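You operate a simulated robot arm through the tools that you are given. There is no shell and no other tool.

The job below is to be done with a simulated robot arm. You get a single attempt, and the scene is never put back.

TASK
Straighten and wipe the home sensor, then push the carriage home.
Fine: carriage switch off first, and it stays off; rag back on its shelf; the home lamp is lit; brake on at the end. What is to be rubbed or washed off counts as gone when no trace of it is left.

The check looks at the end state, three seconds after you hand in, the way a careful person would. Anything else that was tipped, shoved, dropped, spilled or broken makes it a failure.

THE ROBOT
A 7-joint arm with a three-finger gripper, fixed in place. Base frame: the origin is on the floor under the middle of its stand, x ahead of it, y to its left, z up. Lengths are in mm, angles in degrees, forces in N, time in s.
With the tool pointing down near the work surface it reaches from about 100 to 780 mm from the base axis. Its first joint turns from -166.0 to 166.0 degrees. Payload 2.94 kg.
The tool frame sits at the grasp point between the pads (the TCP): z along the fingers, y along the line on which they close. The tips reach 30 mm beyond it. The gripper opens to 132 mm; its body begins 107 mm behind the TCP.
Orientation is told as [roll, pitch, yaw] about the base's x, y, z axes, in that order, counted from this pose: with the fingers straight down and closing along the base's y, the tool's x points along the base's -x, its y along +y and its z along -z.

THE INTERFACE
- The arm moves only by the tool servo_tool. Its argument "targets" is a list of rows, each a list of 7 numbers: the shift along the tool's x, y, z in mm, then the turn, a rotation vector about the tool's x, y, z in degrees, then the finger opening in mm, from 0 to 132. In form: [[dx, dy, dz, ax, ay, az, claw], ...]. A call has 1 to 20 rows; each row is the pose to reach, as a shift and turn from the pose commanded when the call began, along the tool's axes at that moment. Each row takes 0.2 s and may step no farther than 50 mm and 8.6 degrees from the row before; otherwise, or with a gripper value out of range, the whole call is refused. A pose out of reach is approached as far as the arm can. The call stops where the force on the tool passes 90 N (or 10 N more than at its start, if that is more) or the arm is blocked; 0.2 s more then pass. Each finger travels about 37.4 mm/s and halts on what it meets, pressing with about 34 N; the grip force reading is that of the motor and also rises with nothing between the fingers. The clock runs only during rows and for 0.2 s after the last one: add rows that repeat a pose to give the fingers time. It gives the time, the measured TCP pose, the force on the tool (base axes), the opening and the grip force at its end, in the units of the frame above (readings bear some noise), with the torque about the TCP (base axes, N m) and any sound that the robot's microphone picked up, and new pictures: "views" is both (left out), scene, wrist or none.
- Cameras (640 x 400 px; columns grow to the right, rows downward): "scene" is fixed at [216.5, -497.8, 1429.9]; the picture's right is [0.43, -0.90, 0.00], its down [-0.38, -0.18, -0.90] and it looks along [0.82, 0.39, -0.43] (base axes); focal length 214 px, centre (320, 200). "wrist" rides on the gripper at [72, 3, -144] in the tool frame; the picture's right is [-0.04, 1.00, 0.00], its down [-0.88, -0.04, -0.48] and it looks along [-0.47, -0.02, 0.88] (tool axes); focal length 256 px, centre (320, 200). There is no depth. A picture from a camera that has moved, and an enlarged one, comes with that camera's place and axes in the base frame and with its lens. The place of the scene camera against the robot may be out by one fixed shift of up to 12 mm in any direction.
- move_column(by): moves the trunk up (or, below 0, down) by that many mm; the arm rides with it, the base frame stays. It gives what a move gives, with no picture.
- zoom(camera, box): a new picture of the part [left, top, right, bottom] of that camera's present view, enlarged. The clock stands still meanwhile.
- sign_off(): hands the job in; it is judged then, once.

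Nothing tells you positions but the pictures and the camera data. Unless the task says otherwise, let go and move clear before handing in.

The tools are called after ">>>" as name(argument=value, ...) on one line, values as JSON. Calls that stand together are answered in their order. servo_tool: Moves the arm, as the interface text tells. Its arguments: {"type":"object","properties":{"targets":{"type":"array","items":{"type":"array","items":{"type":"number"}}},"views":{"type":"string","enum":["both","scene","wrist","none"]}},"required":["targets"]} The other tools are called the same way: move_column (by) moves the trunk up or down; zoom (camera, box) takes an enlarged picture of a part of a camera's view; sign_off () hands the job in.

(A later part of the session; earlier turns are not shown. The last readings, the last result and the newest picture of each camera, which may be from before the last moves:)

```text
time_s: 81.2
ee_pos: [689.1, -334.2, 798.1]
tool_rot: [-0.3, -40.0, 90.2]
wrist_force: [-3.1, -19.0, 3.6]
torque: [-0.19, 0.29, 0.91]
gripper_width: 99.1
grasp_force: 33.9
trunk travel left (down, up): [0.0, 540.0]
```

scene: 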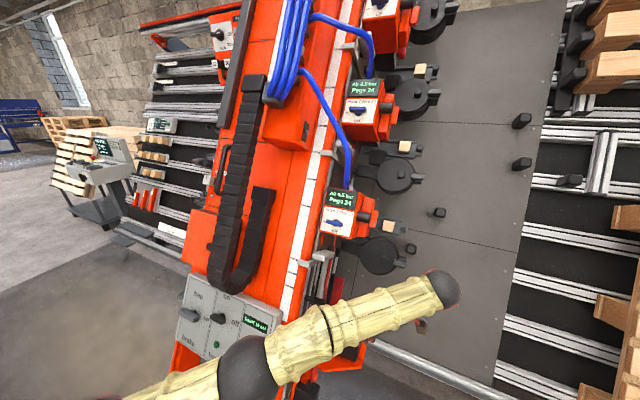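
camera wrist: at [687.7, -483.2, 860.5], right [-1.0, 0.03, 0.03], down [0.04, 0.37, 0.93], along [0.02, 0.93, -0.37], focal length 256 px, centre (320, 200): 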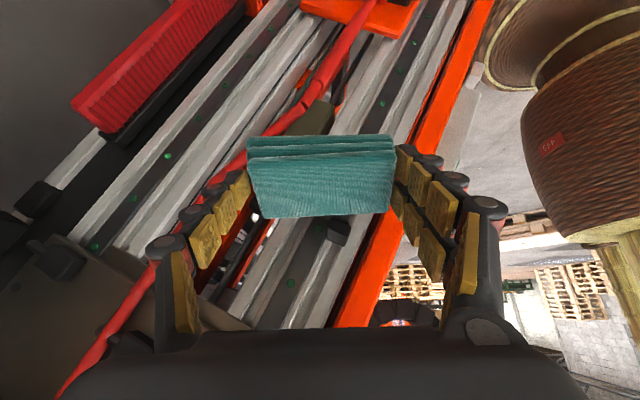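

The cloth's edge is on the sensor face with about 19 N. I'll wipe downward along the face and look at the effect.

>>> servo_tool(targets=[[4.1, 3.3, 4.9, 0, 0, 0, 80], [8.3, 6.7, 9.9, 0, 0, 0, 80], [12.4, 10, 14.8, 0, 0, 0, 80], [16.6, 13.4, 19.7, 0, 0, 0, 80], [20.7, 16.7, 24.6, 0, 0, 0, 80], [24.8, 20, 29.6, 0, 0, 0, 80], [29, 23.4, 34.5, 0, 0, 0, 80], [33.1, 26.7, 39.4, 0, 0, 0, 80]], views="wrist")

>>> zoom(camera="wrist", box=[240, 150, 400, 270])

```text
time_s: 83.0
ee_pos: [663.8, -330.0, 743.9]
tool_rot: [0.0, -40.2, 90.2]
wrist_force: [0.5, -0.4, -1.0]
torque: [0.02, 0.02, -0.03]
gripper_width: 99.0
grasp_force: 33.9
trunk travel left (down, up): [0.0, 540.0]
camera wrist: at [661.3, -477.6, 807.4], right [-1.0, 0.03, 0.03], down [0.04, 0.36, 0.93], along [0.02, 0.93, -0.37], focal length 256 px, centre (320, 200)
```

wrist: 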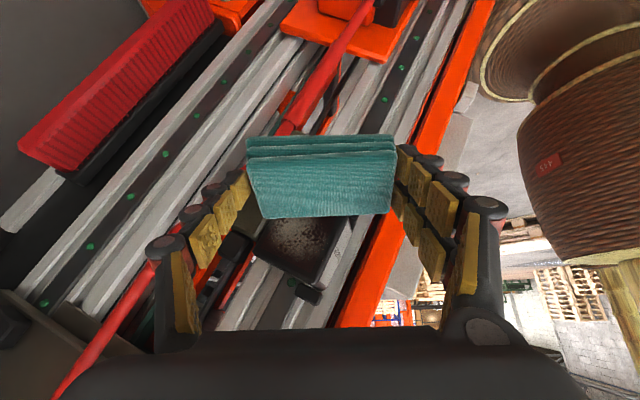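

```text
3.33 times, centred on (320, 210) of wrist
camera zoom: at [661.3, -477.6, 807.4], right [-1.0, 0.03, 0.03], down [0.04, 0.36, 0.93], along [0.02, 0.93, -0.37], focal length 853 px, centre (320, 167)
```

zoom: 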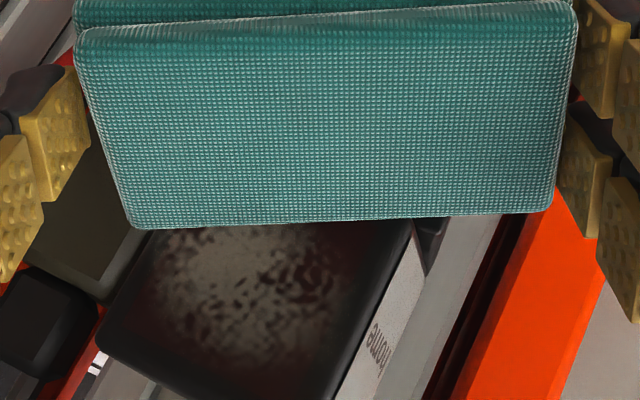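

One stroke dimmed the grime noticeably, though the light pressure also turned the block back a little, which I'll correct afterwards. I'll make several more strokes.

>>> servo_tool(targets=[[-3.1, 0, 2.6, 0, 0, 0, 80], [-7.6, -3.7, -2.8, 0, 0, 0, 80], [-12.8, -7.8, -8.9, 0, 0, 0, 80], [-17.4, -11.5, -14.4, 0, 0, 0, 80], [-22, -15.2, -19.8, 0, 0, 0, 80], [-27.1, -19.3, -25.9, 0, 0, 0, 80], [-31.7, -23, -31.4, 0, 0, 0, 80], [-27.1, -19.3, -25.9, 0, 0, 0, 80], [-22, -15.2, -19.8, 0, 0, 0, 80], [-17.4, -11.5, -14.4, 0, 0, 0, 80], [-12.8, -7.8, -8.9, 0, 0, 0, 80], [-7.6, -3.7, -2.8, 0, 0, 0, 80], [-3.1, 0, 2.6, 0, 0, 0, 80]], views="wrist")

>>> zoom(camera="wrist", box=[240, 150, 400, 270])

```text
time_s: 85.8
ee_pos: [663.9, -326.6, 744.8]
tool_rot: [-0.1, -40.2, 90.2]
wrist_force: [-0.4, -0.3, -0.3]
torque: [-0.02, 0.03, 0.01]
gripper_width: 99.9
grasp_force: 34.0
trunk travel left (down, up): [0.0, 540.0]
camera wrist: at [661.0, -474.3, 807.8], right [-1.0, 0.03, 0.03], down [0.04, 0.36, 0.93], along [0.02, 0.93, -0.37], focal length 256 px, centre (320, 200)
```

wrist: 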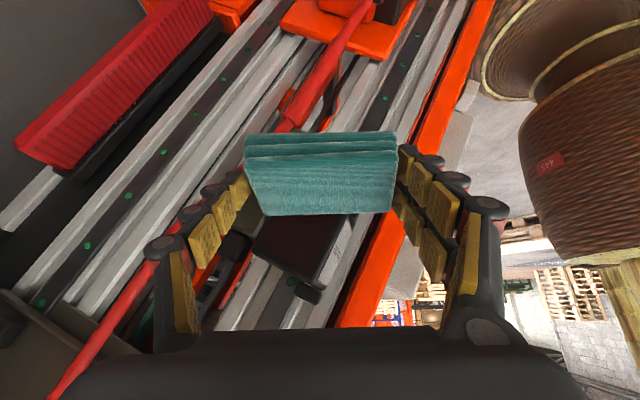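

```text
3.33 times, centred on (320, 210) of wrist
camera zoom: at [661.0, -474.3, 807.8], right [-1.0, 0.03, 0.03], down [0.04, 0.36, 0.93], along [0.02, 0.93, -0.37], focal length 853 px, centre (320, 167)
```

zoom: 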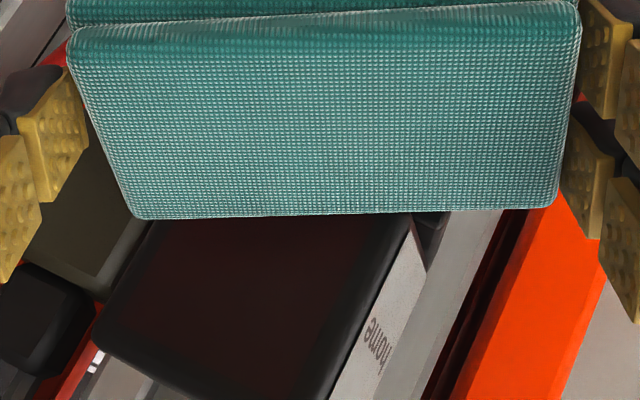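

The visible part of the face looks clean. I'll back away and look at the whole face.

>>> servo_tool(targets=[[15.3, 0, -12.9, 0, 0, 0, 80], [30.6, 5, -25.8, 0, 0, 0, 80], [45, 35, -50, 0, 0, 0, 80], [60, 65, -75, 0, 0, 0, 80], [60, 65, -75, 0, 0, 0, 80]], views="wrist")

>>> zoom(camera="wrist", box=[220, 140, 360, 260])

```text
time_s: 87.0
ee_pos: [598.0, -422.2, 763.4]
tool_rot: [-0.2, -40.1, 90.2]
wrist_force: [0.6, 0.0, -0.9]
torque: [0.0, -0.02, 0.0]
gripper_width: 99.4
grasp_force: 34.2
trunk travel left (down, up): [0.0, 540.0]
camera wrist: at [596.0, -569.3, 827.1], right [-1.0, 0.03, 0.03], down [0.03, 0.37, 0.93], along [0.02, 0.93, -0.37], focal length 256 px, centre (320, 200)
```

wrist: 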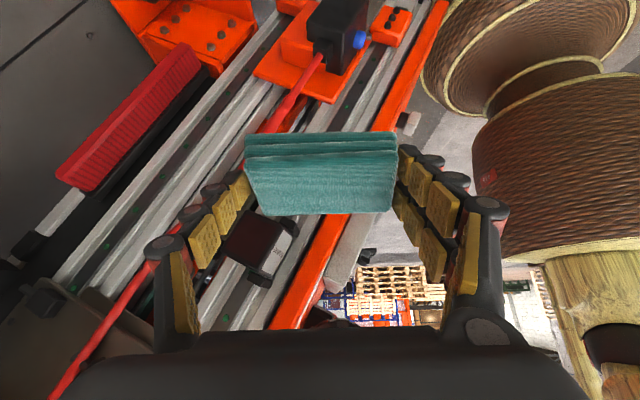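

```text
3.33 times, centred on (290, 200) of wrist
camera zoom: at [596.0, -569.3, 827.1], right [-1.0, 0.03, 0.03], down [0.03, 0.37, 0.93], along [0.02, 0.93, -0.37], focal length 853 px, centre (420, 200)
```

zoom: 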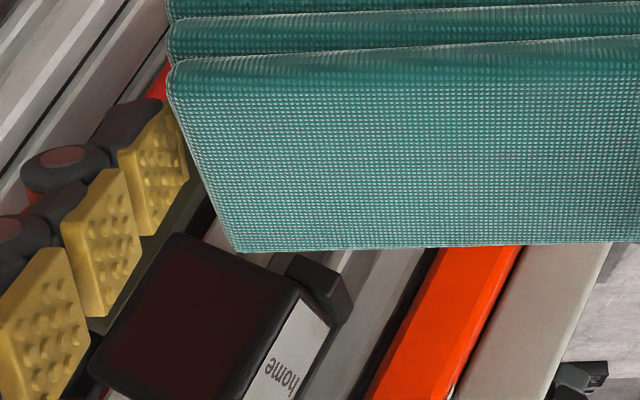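

>>> zoom(camera="wrist", box=[225, 205, 295, 265])

>>> zoom(camera="scene", box=[295, 290, 335, 330])

```text
6.67 times, centred on (260, 235) of wrist
camera zoom: at [596.0, -569.3, 827.1], right [-1.0, 0.03, 0.03], down [0.03, 0.37, 0.93], along [0.02, 0.93, -0.37], focal length 1707 px, centre (720, -33)
```

zoom: 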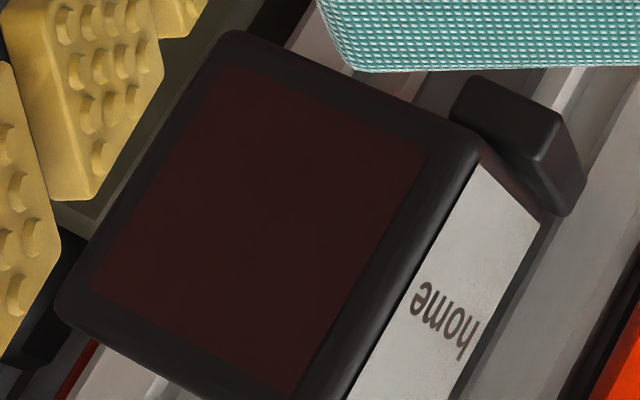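

```text
10.00 times, centred on (315, 310) of scene
camera zoom: at [216.5, -497.8, 1429.9], right [0.43, -0.9, 0.0], down [-0.38, -0.18, -0.9], along [0.82, 0.39, -0.43], focal length 2145 px, centre (370, -900)
```

zoom: 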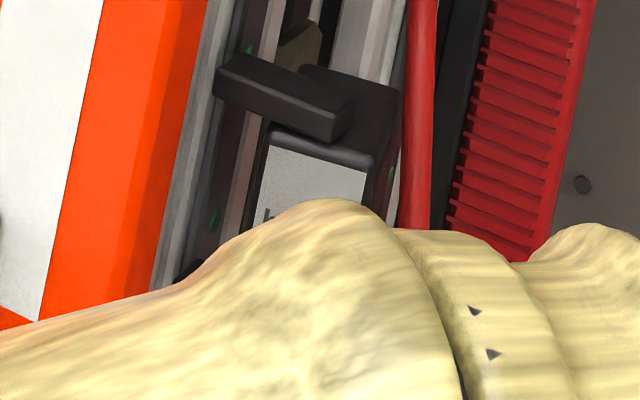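

The sensor face is clean, uniformly dark with no trace left. I'll put the rag back on Shelf 1 first, going back the way I came, and then straighten the sensor again.

>>> servo_tool(targets=[[-11, 12.7, 7.4, 3.2, 1.5, 6.2, 80], [-22.1, 25.3, 14.8, 6.4, 3, 12.4, 80], [-33.1, 38, 22.2, 9.6, 4.5, 18.6, 80], [-44.1, 50.7, 29.5, 12.9, 6, 24.7, 80], [-55.2, 63.3, 36.9, 16.1, 7.5, 30.9, 80], [-66.2, 76, 44.3, 19.3, 9, 37.1, 80], [-77.2, 88.7, 51.7, 22.5, 10.6, 43.3, 80], [-88.2, 101.4, 59.1, 25.7, 12.1, 49.5, 80], [-99.3, 114, 66.5, 28.9, 13.6, 55.7, 80], [-110.3, 126.7, 73.8, 32.2, 15.1, 61.8, 80], [-121.3, 139.4, 81.2, 35.4, 16.6, 68, 80], [-132.4, 152, 88.6, 38.6, 18.1, 74.2, 80], [-143.4, 164.7, 96, 41.8, 19.6, 80.4, 80], [-143.4, 164.7, 96, 41.8, 19.6, 80.4, 80]], views="wrist")

```text
time_s: 90.0
ee_pos: [433.6, -251.2, 782.3]
tool_rot: [0.1, -15.2, 0.0]
wrist_force: [-0.5, -0.2, 0.0]
torque: [-0.01, 0.03, 0.0]
gripper_width: 99.5
grasp_force: 33.4
trunk travel left (down, up): [0.0, 540.0]
camera wrist: at [326.5, -247.7, 901.9], right [0.04, 1.0, 0.01], down [0.72, -0.04, 0.69], along [0.69, -0.02, -0.73], focal length 256 px, centre (320, 200)
```

wrist: 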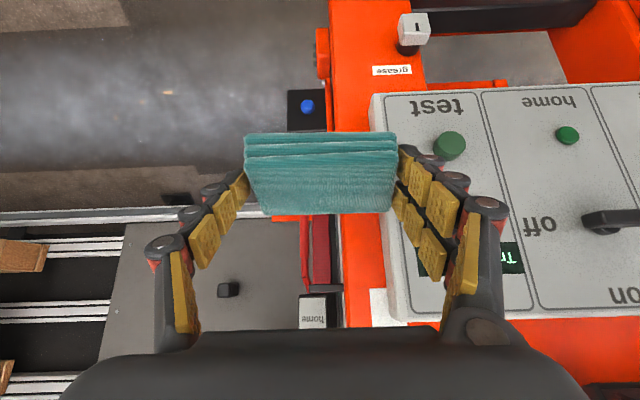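

>>> servo_tool(targets=[[0.4, 45.6, -0.4, 0, 0, 0, 80], [0.7, 91.1, -0.8, 0, 0, 0, 80], [1.1, 136.7, -1.2, 0, 0, 0, 80], [1.4, 182.2, -1.6, 0, 0, 0, 80], [1.8, 227.8, -1.9, 0, 0, 0, 80], [2.1, 273.3, -2.3, 0, 0, 0, 80], [2.5, 318.9, -2.7, 0, 0, 0, 80], [2.8, 364.4, -3.1, 0, 0, 0, 80], [3.2, 410, -3.5, 0, 0, 0, 80], [-15.5, 450.9, -1.7, 0, 0, 0, 80], [-34.2, 491.7, 0.1, 0, 0, 0, 80], [-52.9, 532.6, 2, 0, 0, 0, 80], [-71.6, 573.4, 3.8, 0, 0, 0, 80], [-90.3, 614.3, 5.6, 0, 0, 0, 80], [-90.3, 614.3, 5.6, 0, 0, 0, 80]], views="wrist")

```text
time_s: 93.2
ee_pos: [521.4, 363.9, 800.9]
tool_rot: [0.1, -15.1, 0.1]
wrist_force: [0.7, -0.5, -1.0]
torque: [-0.02, 0.02, -0.02]
gripper_width: 99.5
grasp_force: 34.2
trunk travel left (down, up): [0.0, 540.0]
camera wrist: at [414.4, 367.5, 921.4], right [0.04, 1.0, 0.01], down [0.72, -0.04, 0.69], along [0.69, -0.02, -0.73], focal length 256 px, centre (320, 200)
```

wrist: 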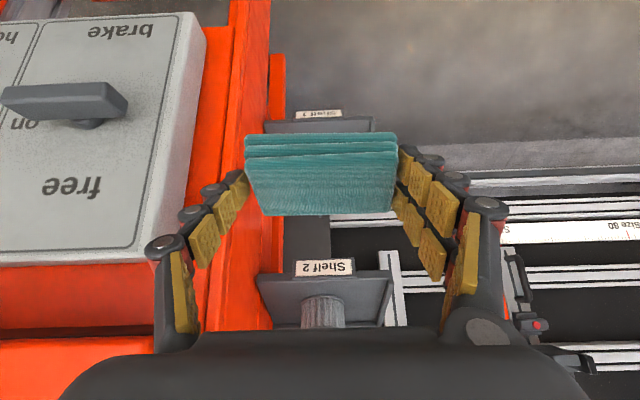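

>>> servo_tool(targets=[[-14.6, 0.3, 38, 0, 0, 0, 80], [-29.2, 0.6, 76, 0, 0, 0, 80], [-43.9, 0.9, 114, 0, 0, 0, 80], [-58.5, 1.1, 152, 0, 0, 0, 80], [-73.1, 1.3, 189.9, 0, 0, 0, 80], [-73.1, 1.3, 208, 0, 0, 0, 80], [-73.1, 1.3, 222, 0, 0, 0, 80], [-73.1, 1.3, 231, 0, 0, 0, 80], [-73.1, 1.3, 231, 0, 0, 0, 80]], views="wrist")

>>> zoom(camera="wrist", box=[200, 80, 440, 260])

```text
time_s: 95.2
ee_pos: [652.8, 366.0, 597.7]
tool_rot: [0.1, -15.2, 0.2]
wrist_force: [0.7, 0.1, 5.8]
torque: [-0.29, -0.18, -0.04]
gripper_width: 99.6
grasp_force: 34.0
trunk travel left (down, up): [0.0, 540.0]
camera wrist: at [545.5, 369.4, 718.1], right [0.04, 1.0, 0.01], down [0.72, -0.04, 0.69], along [0.69, -0.02, -0.72], focal length 256 px, centre (320, 200)
```

wrist: 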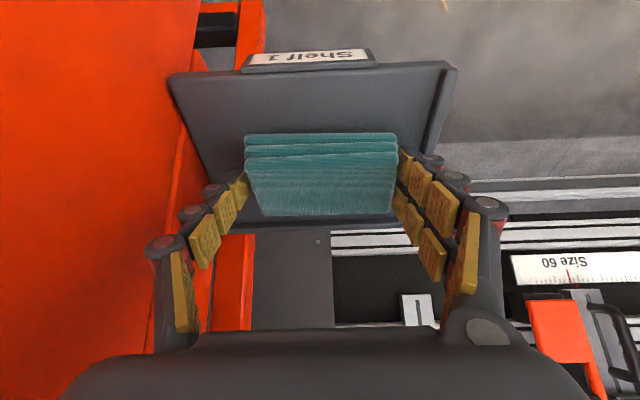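

```text
2.22 times, centred on (320, 170) of wrist
camera zoom: at [545.5, 369.4, 718.1], right [0.04, 1.0, 0.01], down [0.72, -0.04, 0.69], along [0.69, -0.02, -0.72], focal length 569 px, centre (320, 267)
```

zoom: 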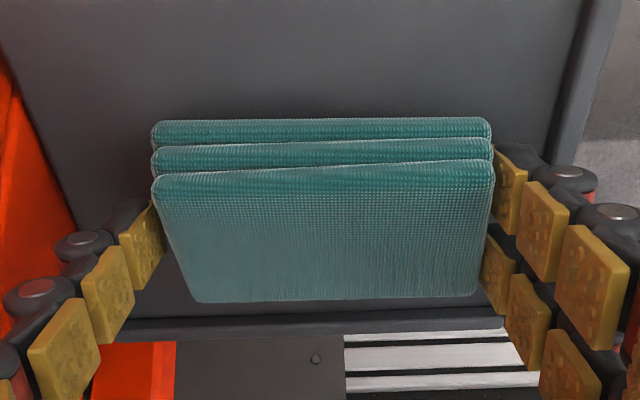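

>>> servo_tool(targets=[[0, 0, 2, 0, 0, 0, 80], [0, 0, 3, 0, 0, 0, 80], [0, 0, 3, 0, 0, 0, 80]], views="none")

```text
time_s: 96.0
ee_pos: [653.9, 365.1, 597.0]
tool_rot: [0.1, -15.2, 0.2]
wrist_force: [-0.8, 2.7, 17.8]
torque: [-0.77, -0.55, 0.02]
gripper_width: 99.2
grasp_force: 34.1
trunk travel left (down, up): [0.0, 540.0]
```

>>> servo_tool(targets=[[0, 0, -1.5, 0, 0, 0, 99], [0, 0, -1.5, 0, 0, 0, 103], [0, 0, -1.5, 0, 0, 0, 108], [0, 0, -1.5, 0, 0, 0, 112], [0, 0, -1.5, 0, 0, 0, 112]], views="wrist")

>>> zoom(camera="wrist", box=[200, 80, 440, 260])

```text
time_s: 97.2
ee_pos: [652.5, 365.7, 595.5]
tool_rot: [0.1, -15.1, 0.1]
wrist_force: [0.3, -0.1, -0.6]
torque: [0.05, 0.02, 0.02]
gripper_width: 112.1
grasp_force: 0.1
trunk travel left (down, up): [0.0, 540.0]
camera wrist: at [545.3, 368.8, 716.1], right [0.04, 1.0, 0.01], down [0.72, -0.04, 0.69], along [0.69, -0.02, -0.73], focal length 256 px, centre (320, 200)
```

wrist: 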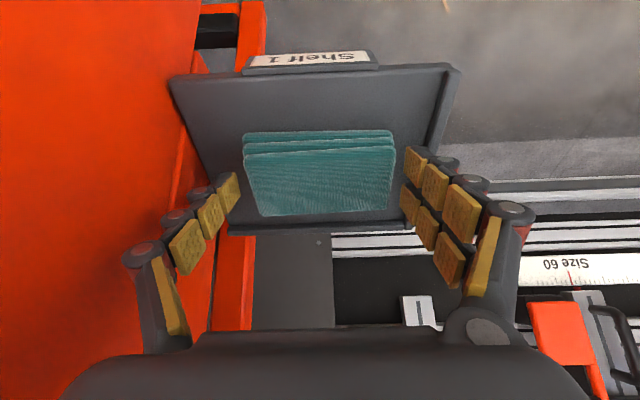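

```text
2.22 times, centred on (320, 170) of wrist
camera zoom: at [545.3, 368.8, 716.1], right [0.04, 1.0, 0.01], down [0.72, -0.04, 0.69], along [0.69, -0.02, -0.73], focal length 569 px, centre (320, 267)
```

zoom: 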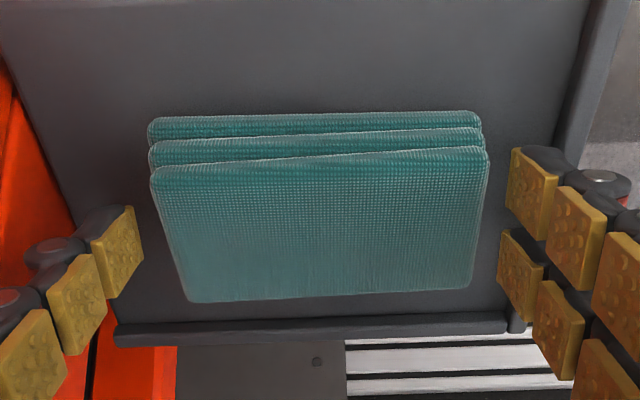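

The rag is flat on Shelf 1 and the fingers are free of it. I'll lift out the same way and go back to straighten the sensor.

>>> servo_tool(targets=[[0, 0, -20, 0, 0, 0, 112], [0, 0, -45, 0, 0, 0, 112], [14.6, 0, -83, 0, 0, 0, 112], [29.2, 0, -121, 0, 0, 0, 112], [43.9, 0, -159, 0, 0, 0, 112], [58.5, 0, -197, 0, 0, 0, 112], [73.1, 0, -235, 0, 0, 0, 80], [73.1, 0, -235, 0, 0, 0, 40], [73.1, 0, -235, 0, 0, 0, 0]], views="wrist")

>>> zoom(camera="wrist", box=[240, 80, 420, 260])

```text
time_s: 99.2
ee_pos: [521.0, 365.8, 802.1]
tool_rot: [0.1, -15.0, 0.1]
wrist_force: [0.4, -0.6, 0.4]
torque: [0.0, -0.02, -0.02]
gripper_width: 62.7
grasp_force: 1.8
trunk travel left (down, up): [0.0, 540.0]
camera wrist: at [413.5, 369.1, 922.7], right [0.04, 1.0, 0.01], down [0.72, -0.04, 0.69], along [0.69, -0.02, -0.73], focal length 256 px, centre (320, 200)
```

wrist: 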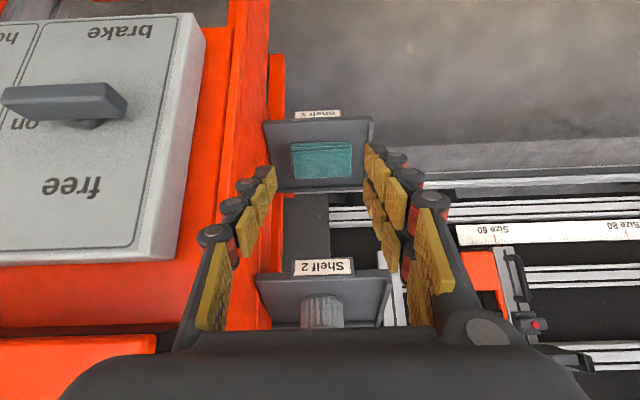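

```text
2.22 times, centred on (330, 170) of wrist
camera zoom: at [413.5, 369.1, 922.7], right [0.04, 1.0, 0.01], down [0.72, -0.04, 0.69], along [0.69, -0.02, -0.73], focal length 569 px, centre (298, 267)
```

zoom: 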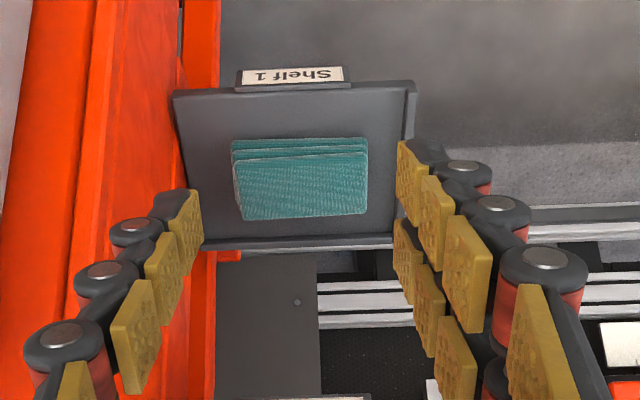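

>>> servo_tool(targets=[[18.8, -41.2, -1.5, 0, 0, 0, 0], [37.7, -82.3, -3.1, 0, 0, 0, 0], [56.5, -123.5, -4.6, 0, 0, 0, 0], [75.4, -164.6, -6.2, 0, 0, 0, 0], [94.2, -205.8, -7.7, 0, 0, 0, 0], [92.9, -252.7, -7.4, 0, 0, 0, 0], [91.6, -299.6, -7, 0, 0, 0, 0], [90.3, -346.5, -6.7, 0, 0, 0, 0], [89, -393.4, -6.3, 0, 0, 0, 0], [87.8, -440.2, -6, 0, 0, 0, 0], [86.5, -487.1, -5.6, 0, 0, 0, 0], [85.2, -534, -5.3, 0, 0, 0, 0], [83.9, -580.9, -4.9, 0, 0, 0, 0], [82.6, -627.8, -4.6, 0, 0, 0, 0], [82.6, -627.8, -4.6, 0, 0, 0, 0]], views="wrist")

>>> zoom(camera="scene", box=[295, 290, 335, 330])

```text
time_s: 102.4
ee_pos: [440.3, -265.1, 785.0]
tool_rot: [0.0, -15.1, 0.2]
wrist_force: [-0.4, 0.7, -0.3]
torque: [0.03, 0.01, 0.01]
gripper_width: 0.1
grasp_force: 28.4
trunk travel left (down, up): [0.0, 540.0]
camera wrist: at [333.7, -260.3, 905.2], right [0.04, 1.0, 0.01], down [0.72, -0.04, 0.69], along [0.69, -0.02, -0.73], focal length 256 px, centre (320, 200)
```

wrist: 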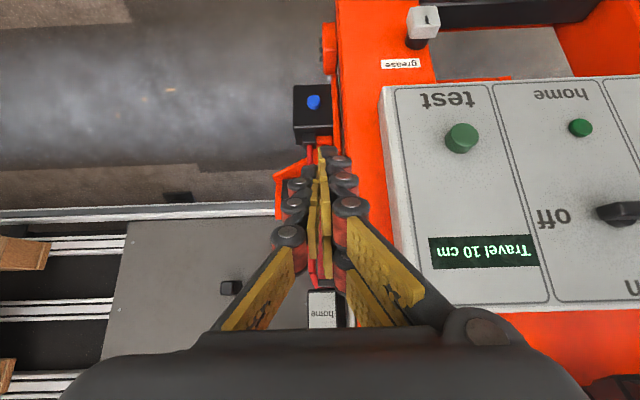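

```text
10.00 times, centred on (315, 310) of scene
camera zoom: at [216.5, -497.8, 1429.9], right [0.43, -0.9, 0.0], down [-0.38, -0.18, -0.9], along [0.82, 0.39, -0.43], focal length 2145 px, centre (370, -900)
```

zoom: 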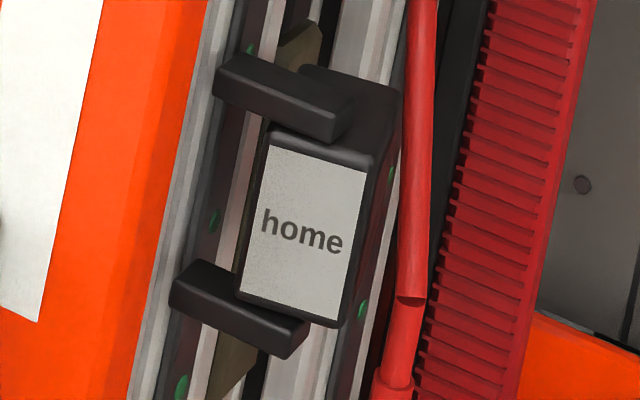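

>>> servo_tool(targets=[[-32.4, 0.8, 2, 0, -6.2, 0, 0], [-64.7, 1.5, 4, 0, -12.3, 0, 0], [-97.1, 2.3, 6, 0, -18.5, 0, 0], [-129.4, 3, 8, 0, -24.6, 0, 0], [-129.4, 3, 8, 0, -24.6, 0, 0]], views="wrist")

>>> zoom(camera="wrist", box=[240, 100, 400, 240])

```text
time_s: 103.6
ee_pos: [568.0, -259.9, 812.0]
tool_rot: [0.1, -39.8, 0.0]
wrist_force: [0.1, 0.2, -0.5]
torque: [-0.01, 0.01, -0.01]
gripper_width: 0.0
grasp_force: 28.7
trunk travel left (down, up): [0.0, 540.0]
camera wrist: at [421.1, -256.6, 876.3], right [0.03, 1.0, 0.03], down [0.37, -0.04, 0.93], along [0.93, -0.02, -0.37], focal length 256 px, centre (320, 200)
```

wrist: 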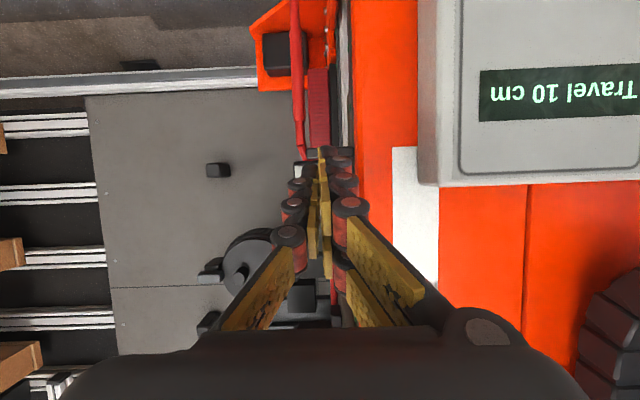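

```text
2.86 times, centred on (320, 170) of wrist
camera zoom: at [421.1, -256.6, 876.3], right [0.03, 1.0, 0.03], down [0.37, -0.04, 0.93], along [0.93, -0.02, -0.37], focal length 731 px, centre (320, 286)
```

zoom: 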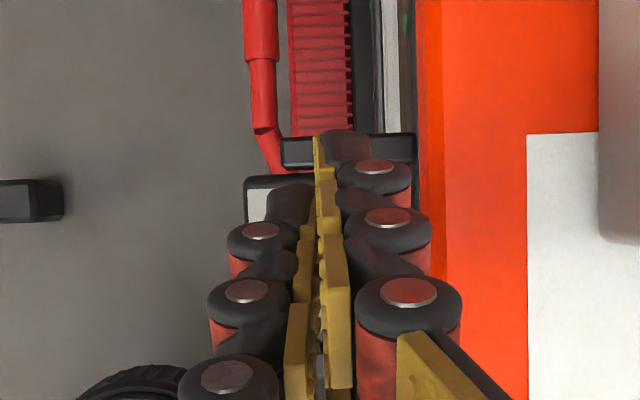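

>>> servo_tool(targets=[[-7.1, 0, 16.9, 0, 0, 0, 0], [-14.3, 0, 33.8, 0, 0, 0, 0], [-21.4, 0, 50.7, 0, 0, 0, 0], [-23.3, 0, 55.3, 0, 0, 0, 0], [-23.3, 0, 55.3, 0, 0, 0, 0]], views="none")

>>> zoom(camera="scene", box=[295, 290, 335, 330])

```text
time_s: 104.8
ee_pos: [620.2, -259.9, 784.9]
tool_rot: [0.2, -39.7, 0.0]
wrist_force: [-9.5, 5.8, 3.9]
torque: [0.02, -0.14, 0.22]
gripper_width: 0.0
grasp_force: 28.3
trunk travel left (down, up): [0.0, 540.0]
```

```text
10.00 times, centred on (315, 310) of scene
camera zoom: at [216.5, -497.8, 1429.9], right [0.43, -0.9, 0.0], down [-0.38, -0.18, -0.9], along [0.82, 0.39, -0.43], focal length 2145 px, centre (370, -900)
```

zoom: 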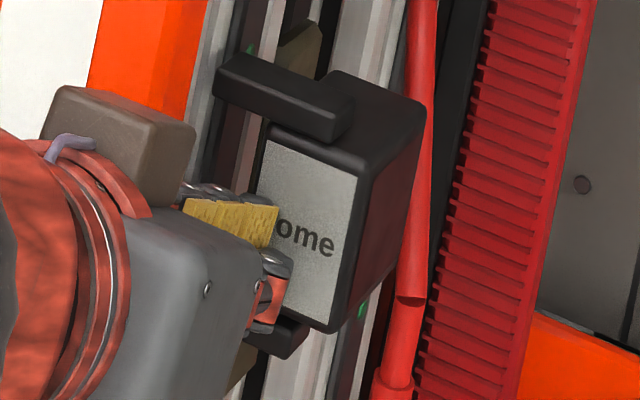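

It swung straight with only about 10 N. I'll back off and check the angle from two viewpoints.

>>> servo_tool(targets=[[7.8, 0, -18.4, 0, 0, 0, 0], [23.3, 0, -55.3, 0, 0, 0, 0], [23.3, -35, -60, 0, 0, 0, 0], [23.3, -70, -65, 0, 0, 0, 0], [23.3, -70, -65, 0, 0, 0, 0]], views="wrist")

>>> zoom(camera="wrist", box=[350, 140, 420, 210])

>>> zoom(camera="scene", box=[300, 295, 330, 325])

```text
time_s: 106.0
ee_pos: [561.8, -331.4, 817.6]
tool_rot: [0.1, -39.7, 0.0]
wrist_force: [-0.1, -0.2, -0.1]
torque: [0.02, -0.03, 0.0]
gripper_width: 0.0
grasp_force: 28.9
trunk travel left (down, up): [0.0, 540.0]
camera wrist: at [414.2, -327.6, 882.9], right [0.03, 1.0, 0.03], down [0.37, -0.04, 0.93], along [0.93, -0.02, -0.37], focal length 256 px, centre (320, 200)
```

wrist: 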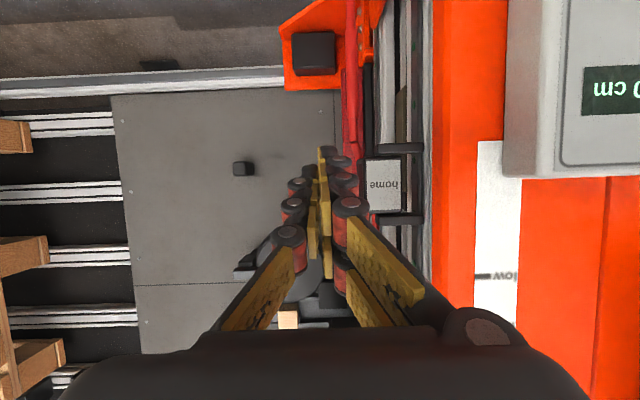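

```text
5.71 times, centred on (385, 175) of wrist
camera zoom: at [414.2, -327.6, 882.9], right [0.03, 1.0, 0.03], down [0.37, -0.04, 0.93], along [0.93, -0.02, -0.37], focal length 1463 px, centre (-51, 343)
```

zoom: 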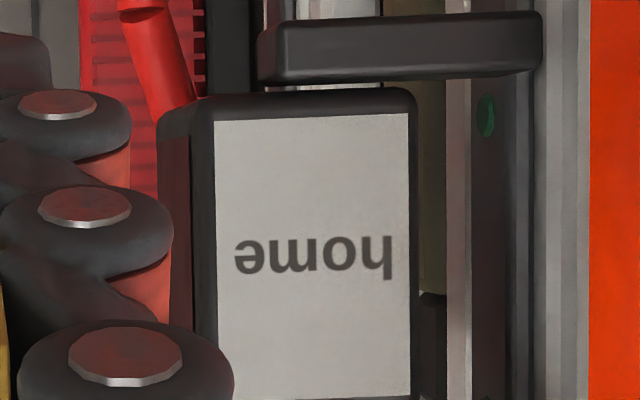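

```text
13.33 times, centred on (315, 310) of scene
camera zoom: at [216.5, -497.8, 1429.9], right [0.43, -0.9, 0.0], down [-0.38, -0.18, -0.9], along [0.82, 0.39, -0.43], focal length 2860 px, centre (387, -1267)
```

zoom: 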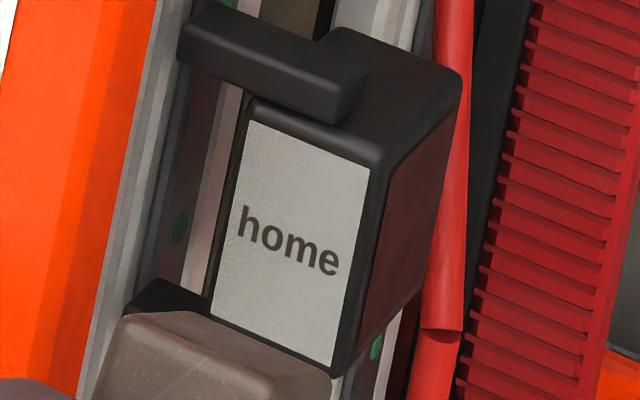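

The sensor is back at exactly the same straight position as before, which suggests it sits on a stop, and its face is clean. Next is the brake, so I'll go back across the panel to its +y side.

>>> servo_tool(targets=[[28.6, 17.4, -13.2, 0, 6.2, 0, 0], [57.3, 34.7, -26.4, 0, 12.3, 0, 0], [85.9, 52.1, -39.5, 0, 18.5, 0, 0], [114.5, 69.4, -52.7, 0, 24.6, 0, 0], [114.5, 69.4, -52.7, 0, 24.6, 0, 0]], views="none")

>>> servo_tool(targets=[[0.7, 46, 0, 0, 0, 0, 0], [1.4, 92, 0, 0, 0, 0, 0], [2.1, 138, 0, 0, 0, 0, 0], [2.8, 184, 0, 0, 0, 0, 0], [3.5, 230, 0, 0, 0, 0, 0], [4.2, 276, 0, 0, 0, 0, 0], [4.9, 322, 0, 0, 0, 0, 0], [5.6, 368, 0, 0, 0, 0, 0], [6.3, 414, 0, 0, 0, 0, 0], [7, 460, 0, 0, 0, 0, 0], [7, 460, 0, 0, 0, 0, 0]])

```text
time_s: 107.2
ee_pos: [438.4, -262.0, 785.9]
tool_rot: [0.1, -15.0, 0.1]
wrist_force: [-0.6, -0.5, 0.2]
torque: [0.0, 0.0, 0.03]
gripper_width: 0.0
grasp_force: 28.0
trunk travel left (down, up): [0.0, 540.0]
```

```text
time_s: 109.6
ee_pos: [432.0, 200.1, 785.2]
tool_rot: [0.1, -15.1, 0.2]
wrist_force: [-0.2, -0.3, 0.4]
torque: [0.0, 0.0, -0.01]
gripper_width: 0.1
grasp_force: 28.9
trunk travel left (down, up): [0.0, 540.0]
camera wrist: at [325.4, 202.6, 905.6], right [0.04, 1.0, 0.01], down [0.72, -0.04, 0.69], along [0.69, -0.02, -0.73], focal length 256 px, centre (320, 200)
```

scene: 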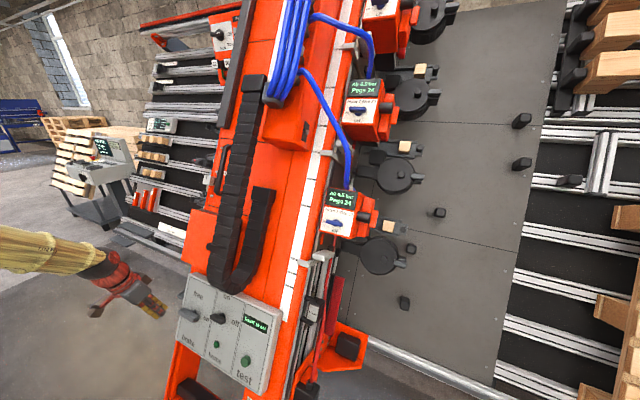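
wrist: 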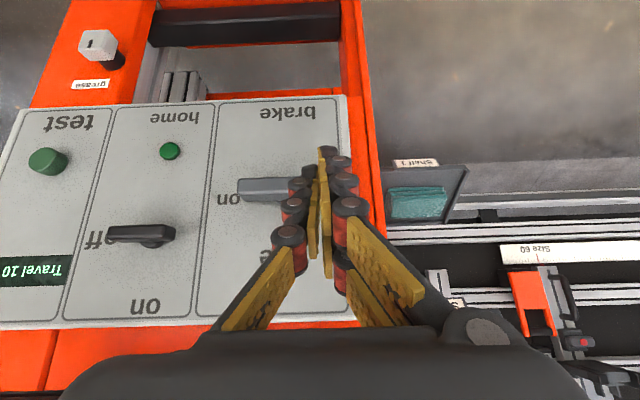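

>>> servo_tool(targets=[[6, 1.3, 25, 4.3, -0.4, -3.7, 0], [12.1, 2.7, 49.9, 8.7, -0.7, -7.5, 0], [18.1, 4, 74.9, 13, -1.1, -11.2, 0], [18.1, 4, 74.9, 13, -1.1, -11.2, 0]])

>>> zoom(camera="scene", box=[150, 270, 250, 370])

>>> zoom(camera="wrist", box=[200, 80, 420, 260])

```text
time_s: 110.6
ee_pos: [434.9, 204.1, 708.6]
tool_rot: [-16.0, -14.7, 11.8]
wrist_force: [0.1, 0.6, -0.1]
torque: [-0.01, 0.01, 0.03]
gripper_width: 0.0
grasp_force: 28.6
trunk travel left (down, up): [0.0, 540.0]
camera wrist: at [324.1, 224.9, 823.3], right [-0.09, 0.96, -0.26], down [0.7, 0.24, 0.67], along [0.71, -0.12, -0.69], focal length 256 px, centre (320, 200)
```

scene: 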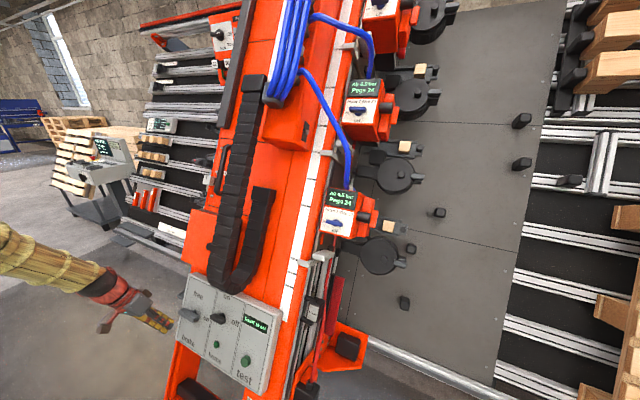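
wrist: 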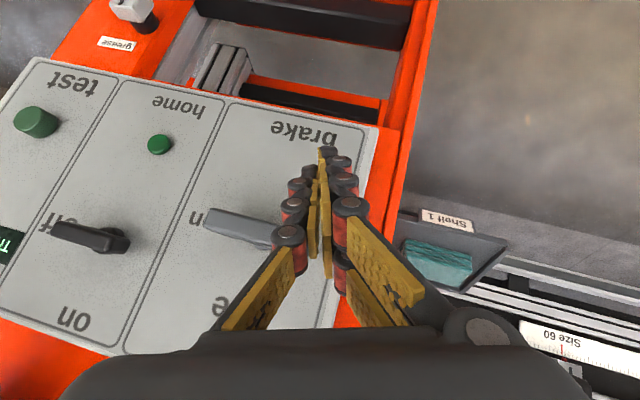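

```text
4.00 times, centred on (200, 320) of scene
camera zoom: at [216.5, -497.8, 1429.9], right [0.43, -0.9, 0.0], down [-0.38, -0.18, -0.9], along [0.82, 0.39, -0.43], focal length 858 px, centre (800, -280)
```

zoom: 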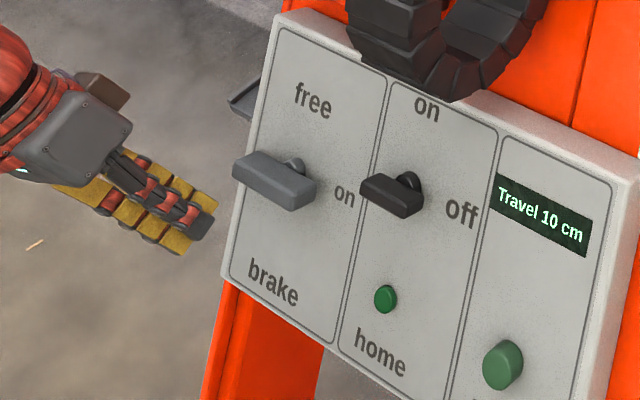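

```text
2.22 times, centred on (310, 170) of wrist
camera zoom: at [324.1, 224.9, 823.3], right [-0.09, 0.96, -0.26], down [0.7, 0.24, 0.67], along [0.71, -0.12, -0.69], focal length 569 px, centre (342, 267)
```

zoom: 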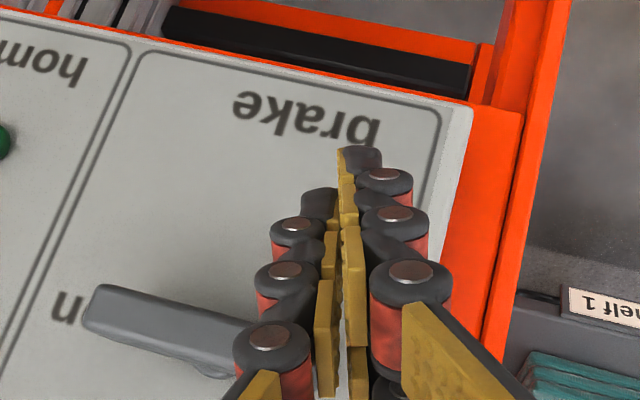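

>>> servo_tool(targets=[[-9.2, 0.1, 8.7, 0, 0, 0, 0], [-18.4, 0.3, 17.4, 0, 0, 0, 0], [-27.6, 0.4, 26.1, 0, 0, 0, 0], [-27.6, 0.4, 26.1, 0, 0, 0, 0]], views="wrist")

>>> zoom(camera="scene", box=[150, 270, 250, 370])

>>> zoom(camera="wrist", box=[200, 80, 420, 260])

```text
time_s: 111.6
ee_pos: [467.8, 203.2, 691.9]
tool_rot: [-16.0, -14.7, 11.8]
wrist_force: [-0.4, 0.4, 0.1]
torque: [-0.01, 0.0, 0.03]
gripper_width: 0.0
grasp_force: 28.5
trunk travel left (down, up): [0.0, 540.0]
camera wrist: at [357.5, 224.1, 805.8], right [-0.09, 0.96, -0.25], down [0.7, 0.24, 0.68], along [0.71, -0.12, -0.69], focal length 256 px, centre (320, 200)
```

wrist: 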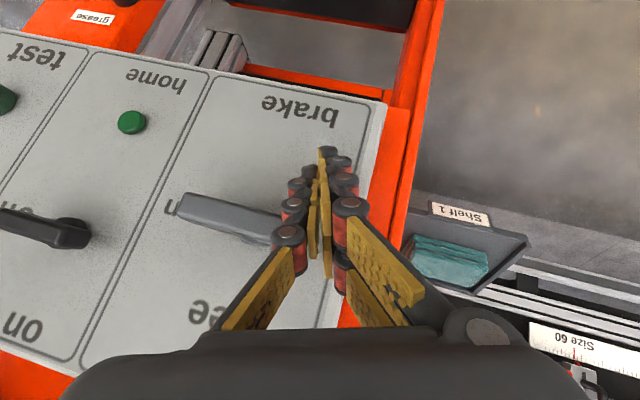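

```text
4.00 times, centred on (200, 320) of scene
camera zoom: at [216.5, -497.8, 1429.9], right [0.43, -0.9, 0.0], down [-0.38, -0.18, -0.9], along [0.82, 0.39, -0.43], focal length 858 px, centre (800, -280)
```

zoom: 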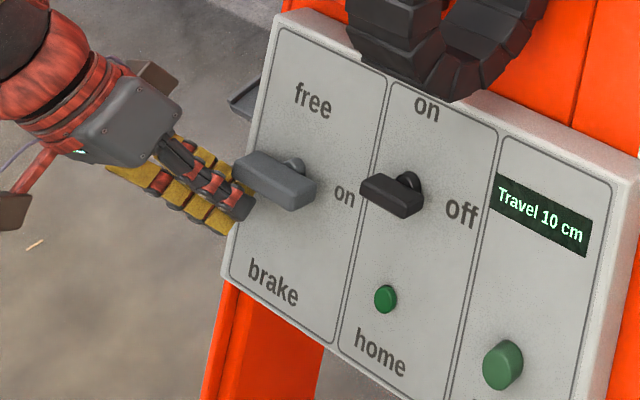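

```text
2.22 times, centred on (310, 170) of wrist
camera zoom: at [357.5, 224.1, 805.8], right [-0.09, 0.96, -0.25], down [0.7, 0.24, 0.68], along [0.71, -0.12, -0.69], focal length 569 px, centre (342, 267)
```

zoom: 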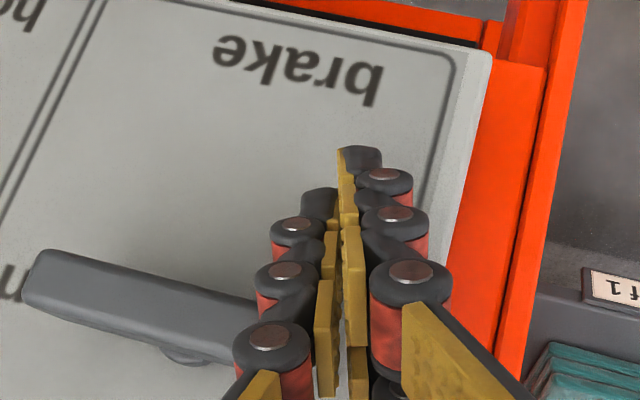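

>>> servo_tool(targets=[[-3.3, -1.5, -3.5, 0, 0, 0, 0], [-6.6, -3, -6.9, 0, 0, 0, 0], [-9.2, -4.1, -9.7, 0, 0, 0, 0], [-11.8, -5.3, -12.5, 0, 0, 0, 0], [-11.8, -5.3, -12.5, 0, 0, 0, 0]], views="wrist")

>>> zoom(camera="scene", box=[150, 270, 250, 370])

```text
time_s: 112.8
ee_pos: [476.7, 202.9, 709.0]
tool_rot: [-15.9, -14.8, 11.6]
wrist_force: [-0.6, 0.0, 1.0]
torque: [-0.03, -0.01, -0.03]
gripper_width: 0.0
grasp_force: 28.9
trunk travel left (down, up): [0.0, 540.0]
camera wrist: at [365.5, 224.2, 821.9], right [-0.09, 0.96, -0.25], down [0.7, 0.24, 0.68], along [0.71, -0.12, -0.69], focal length 256 px, centre (320, 200)
```

wrist: 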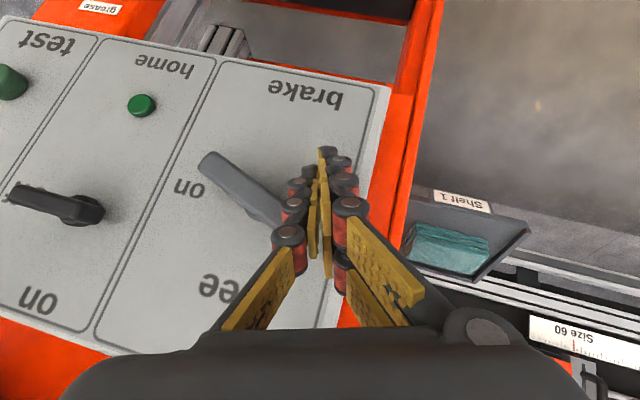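

```text
4.00 times, centred on (200, 320) of scene
camera zoom: at [216.5, -497.8, 1429.9], right [0.43, -0.9, 0.0], down [-0.38, -0.18, -0.9], along [0.82, 0.39, -0.43], focal length 858 px, centre (800, -280)
```

zoom: 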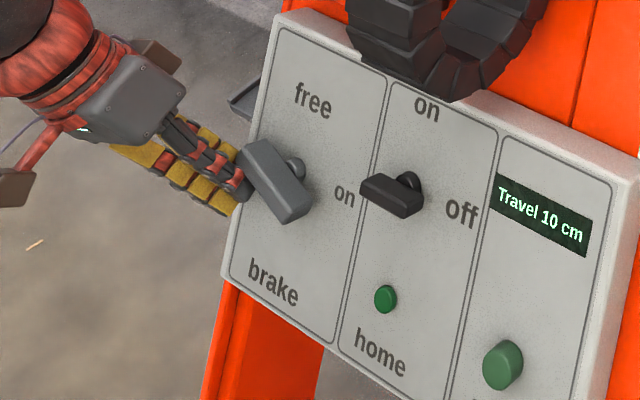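

The brake lever turns easily this way. I'll continue following it round to vertical.

>>> servo_tool(targets=[[-5.3, -2.4, -5.5, 0, 0, 0, 0], [-10.5, -4.7, -11.1, 0, 0, 0, 0], [-17.6, -12.1, -18.5, 0, 0, 0, 0], [-24.9, -18.5, -26.1, 0, 0, 0, 0], [-32.4, -23.9, -34, 0, 0, 0, 0], [-32.4, -23.9, -34, 0, 0, 0, 0]], views="wrist")

>>> zoom(camera="scene", box=[150, 270, 250, 370])

>>> zoom(camera="wrist", box=[200, 80, 420, 260])

```text
time_s: 114.2
ee_pos: [500.3, 192.5, 753.6]
tool_rot: [-16.0, -14.8, 11.6]
wrist_force: [0.2, 0.0, -1.2]
torque: [0.03, 0.0, -0.01]
gripper_width: 0.0
grasp_force: 28.5
trunk travel left (down, up): [0.0, 540.0]
camera wrist: at [389.2, 215.1, 867.9], right [-0.09, 0.96, -0.25], down [0.7, 0.24, 0.68], along [0.71, -0.12, -0.69], focal length 256 px, centre (320, 200)
```

wrist: 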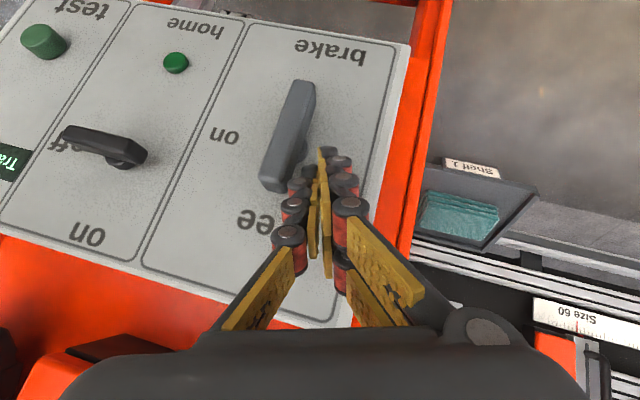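

```text
4.00 times, centred on (200, 320) of scene
camera zoom: at [216.5, -497.8, 1429.9], right [0.43, -0.9, 0.0], down [-0.38, -0.18, -0.9], along [0.82, 0.39, -0.43], focal length 858 px, centre (800, -280)
```

zoom: 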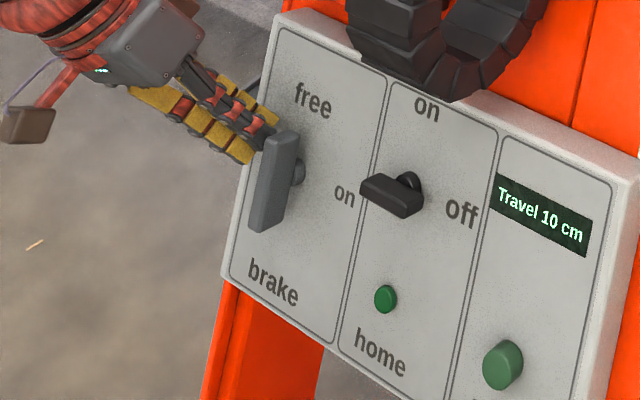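

```text
2.22 times, centred on (310, 170) of wrist
camera zoom: at [389.2, 215.1, 867.9], right [-0.09, 0.96, -0.25], down [0.7, 0.24, 0.68], along [0.71, -0.12, -0.69], focal length 569 px, centre (342, 267)
```

zoom: 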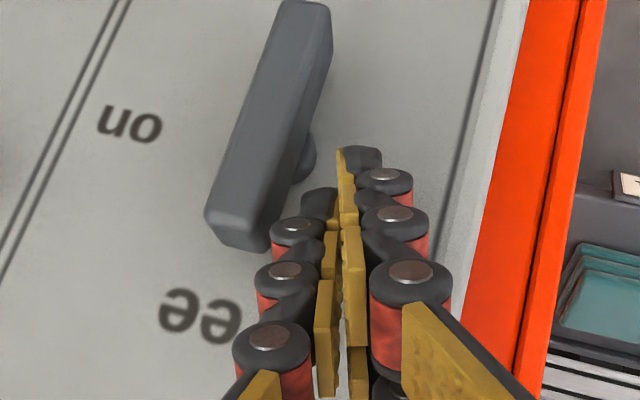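

>>> servo_tool(targets=[[0.8, -3.8, 0.9, 0, 0, 0, 0], [1.6, -7.6, 1.8, 0, 0, 0, 0], [2.3, -11.5, 2.7, 0, 0, 0, 0], [2.3, -11.5, 2.7, 0, 0, 0, 0]], views="wrist")

>>> zoom(camera="scene", box=[150, 270, 250, 370])

```text
time_s: 115.2
ee_pos: [500.3, 183.2, 753.6]
tool_rot: [-15.9, -14.7, 11.7]
wrist_force: [-5.2, 19.0, -2.1]
torque: [0.43, 0.12, -0.13]
gripper_width: 0.0
grasp_force: 29.2
trunk travel left (down, up): [0.0, 540.0]
camera wrist: at [389.2, 204.4, 867.5], right [-0.09, 0.96, -0.25], down [0.7, 0.24, 0.68], along [0.71, -0.12, -0.69], focal length 256 px, centre (320, 200)
```

wrist: 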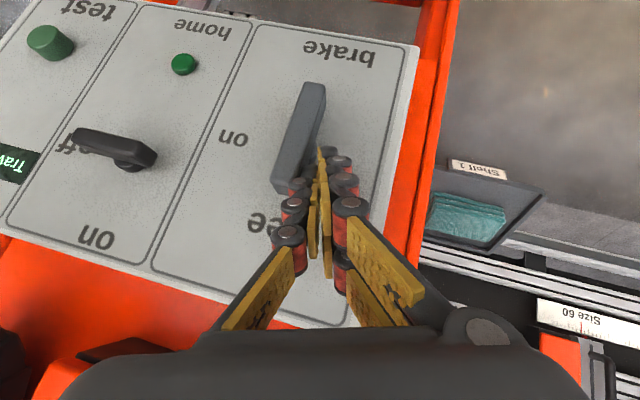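

```text
4.00 times, centred on (200, 320) of scene
camera zoom: at [216.5, -497.8, 1429.9], right [0.43, -0.9, 0.0], down [-0.38, -0.18, -0.9], along [0.82, 0.39, -0.43], focal length 858 px, centre (800, -280)
```

zoom: 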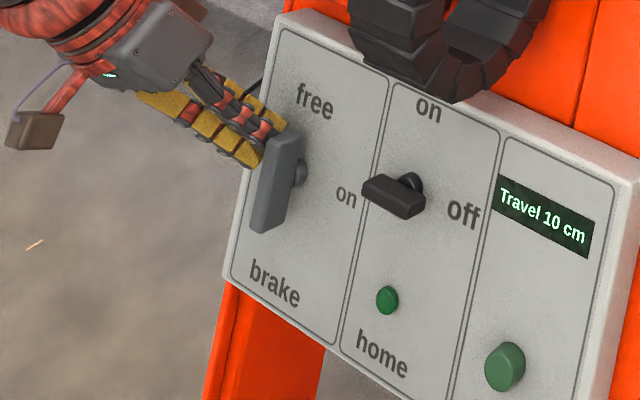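

The panel itself crept about 2 mm toward -y under that light push, so the whole beam is the carriage and the brake is off. I'll push gently a little further and watch the travel display to learn which way home is.

>>> servo_tool(targets=[[1.2, -5.7, 1.3, 0, 0, 0, 0], [2.3, -11.5, 2.7, 0, 0, 0, 0], [3.5, -17.2, 4, 0, 0, 0, 0], [4.7, -22.9, 5.3, 0, 0, 0, 0], [4.7, -22.9, 5.3, 0, 0, 0, 0]])

>>> zoom(camera="scene", box=[150, 270, 270, 370])

```text
time_s: 116.4
ee_pos: [499.3, 157.9, 753.3]
tool_rot: [-16.1, -14.6, 11.7]
wrist_force: [0.8, -0.3, 0.5]
torque: [0.01, 0.02, -0.04]
gripper_width: 0.0
grasp_force: 28.7
trunk travel left (down, up): [0.0, 540.0]
camera wrist: at [389.0, 178.9, 867.7], right [-0.09, 0.96, -0.26], down [0.7, 0.24, 0.67], along [0.71, -0.12, -0.69], focal length 256 px, centre (320, 200)
```

scene: 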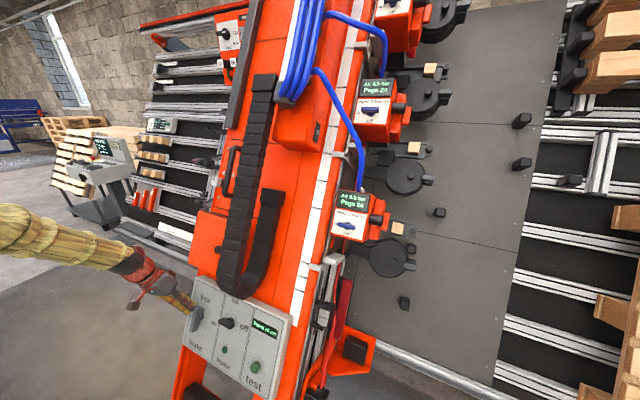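
wrist: 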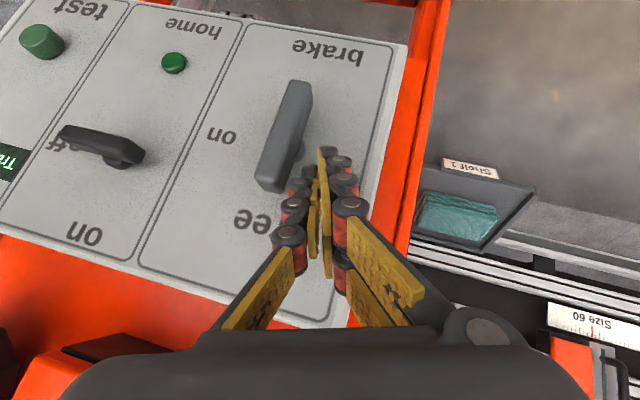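

```text
4.00 times, centred on (210, 320) of scene
camera zoom: at [216.5, -497.8, 1429.9], right [0.43, -0.9, 0.0], down [-0.38, -0.18, -0.9], along [0.82, 0.39, -0.43], focal length 858 px, centre (760, -280)
```

zoom: 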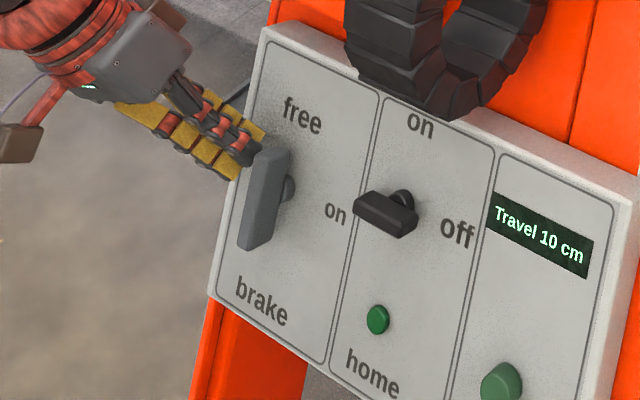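

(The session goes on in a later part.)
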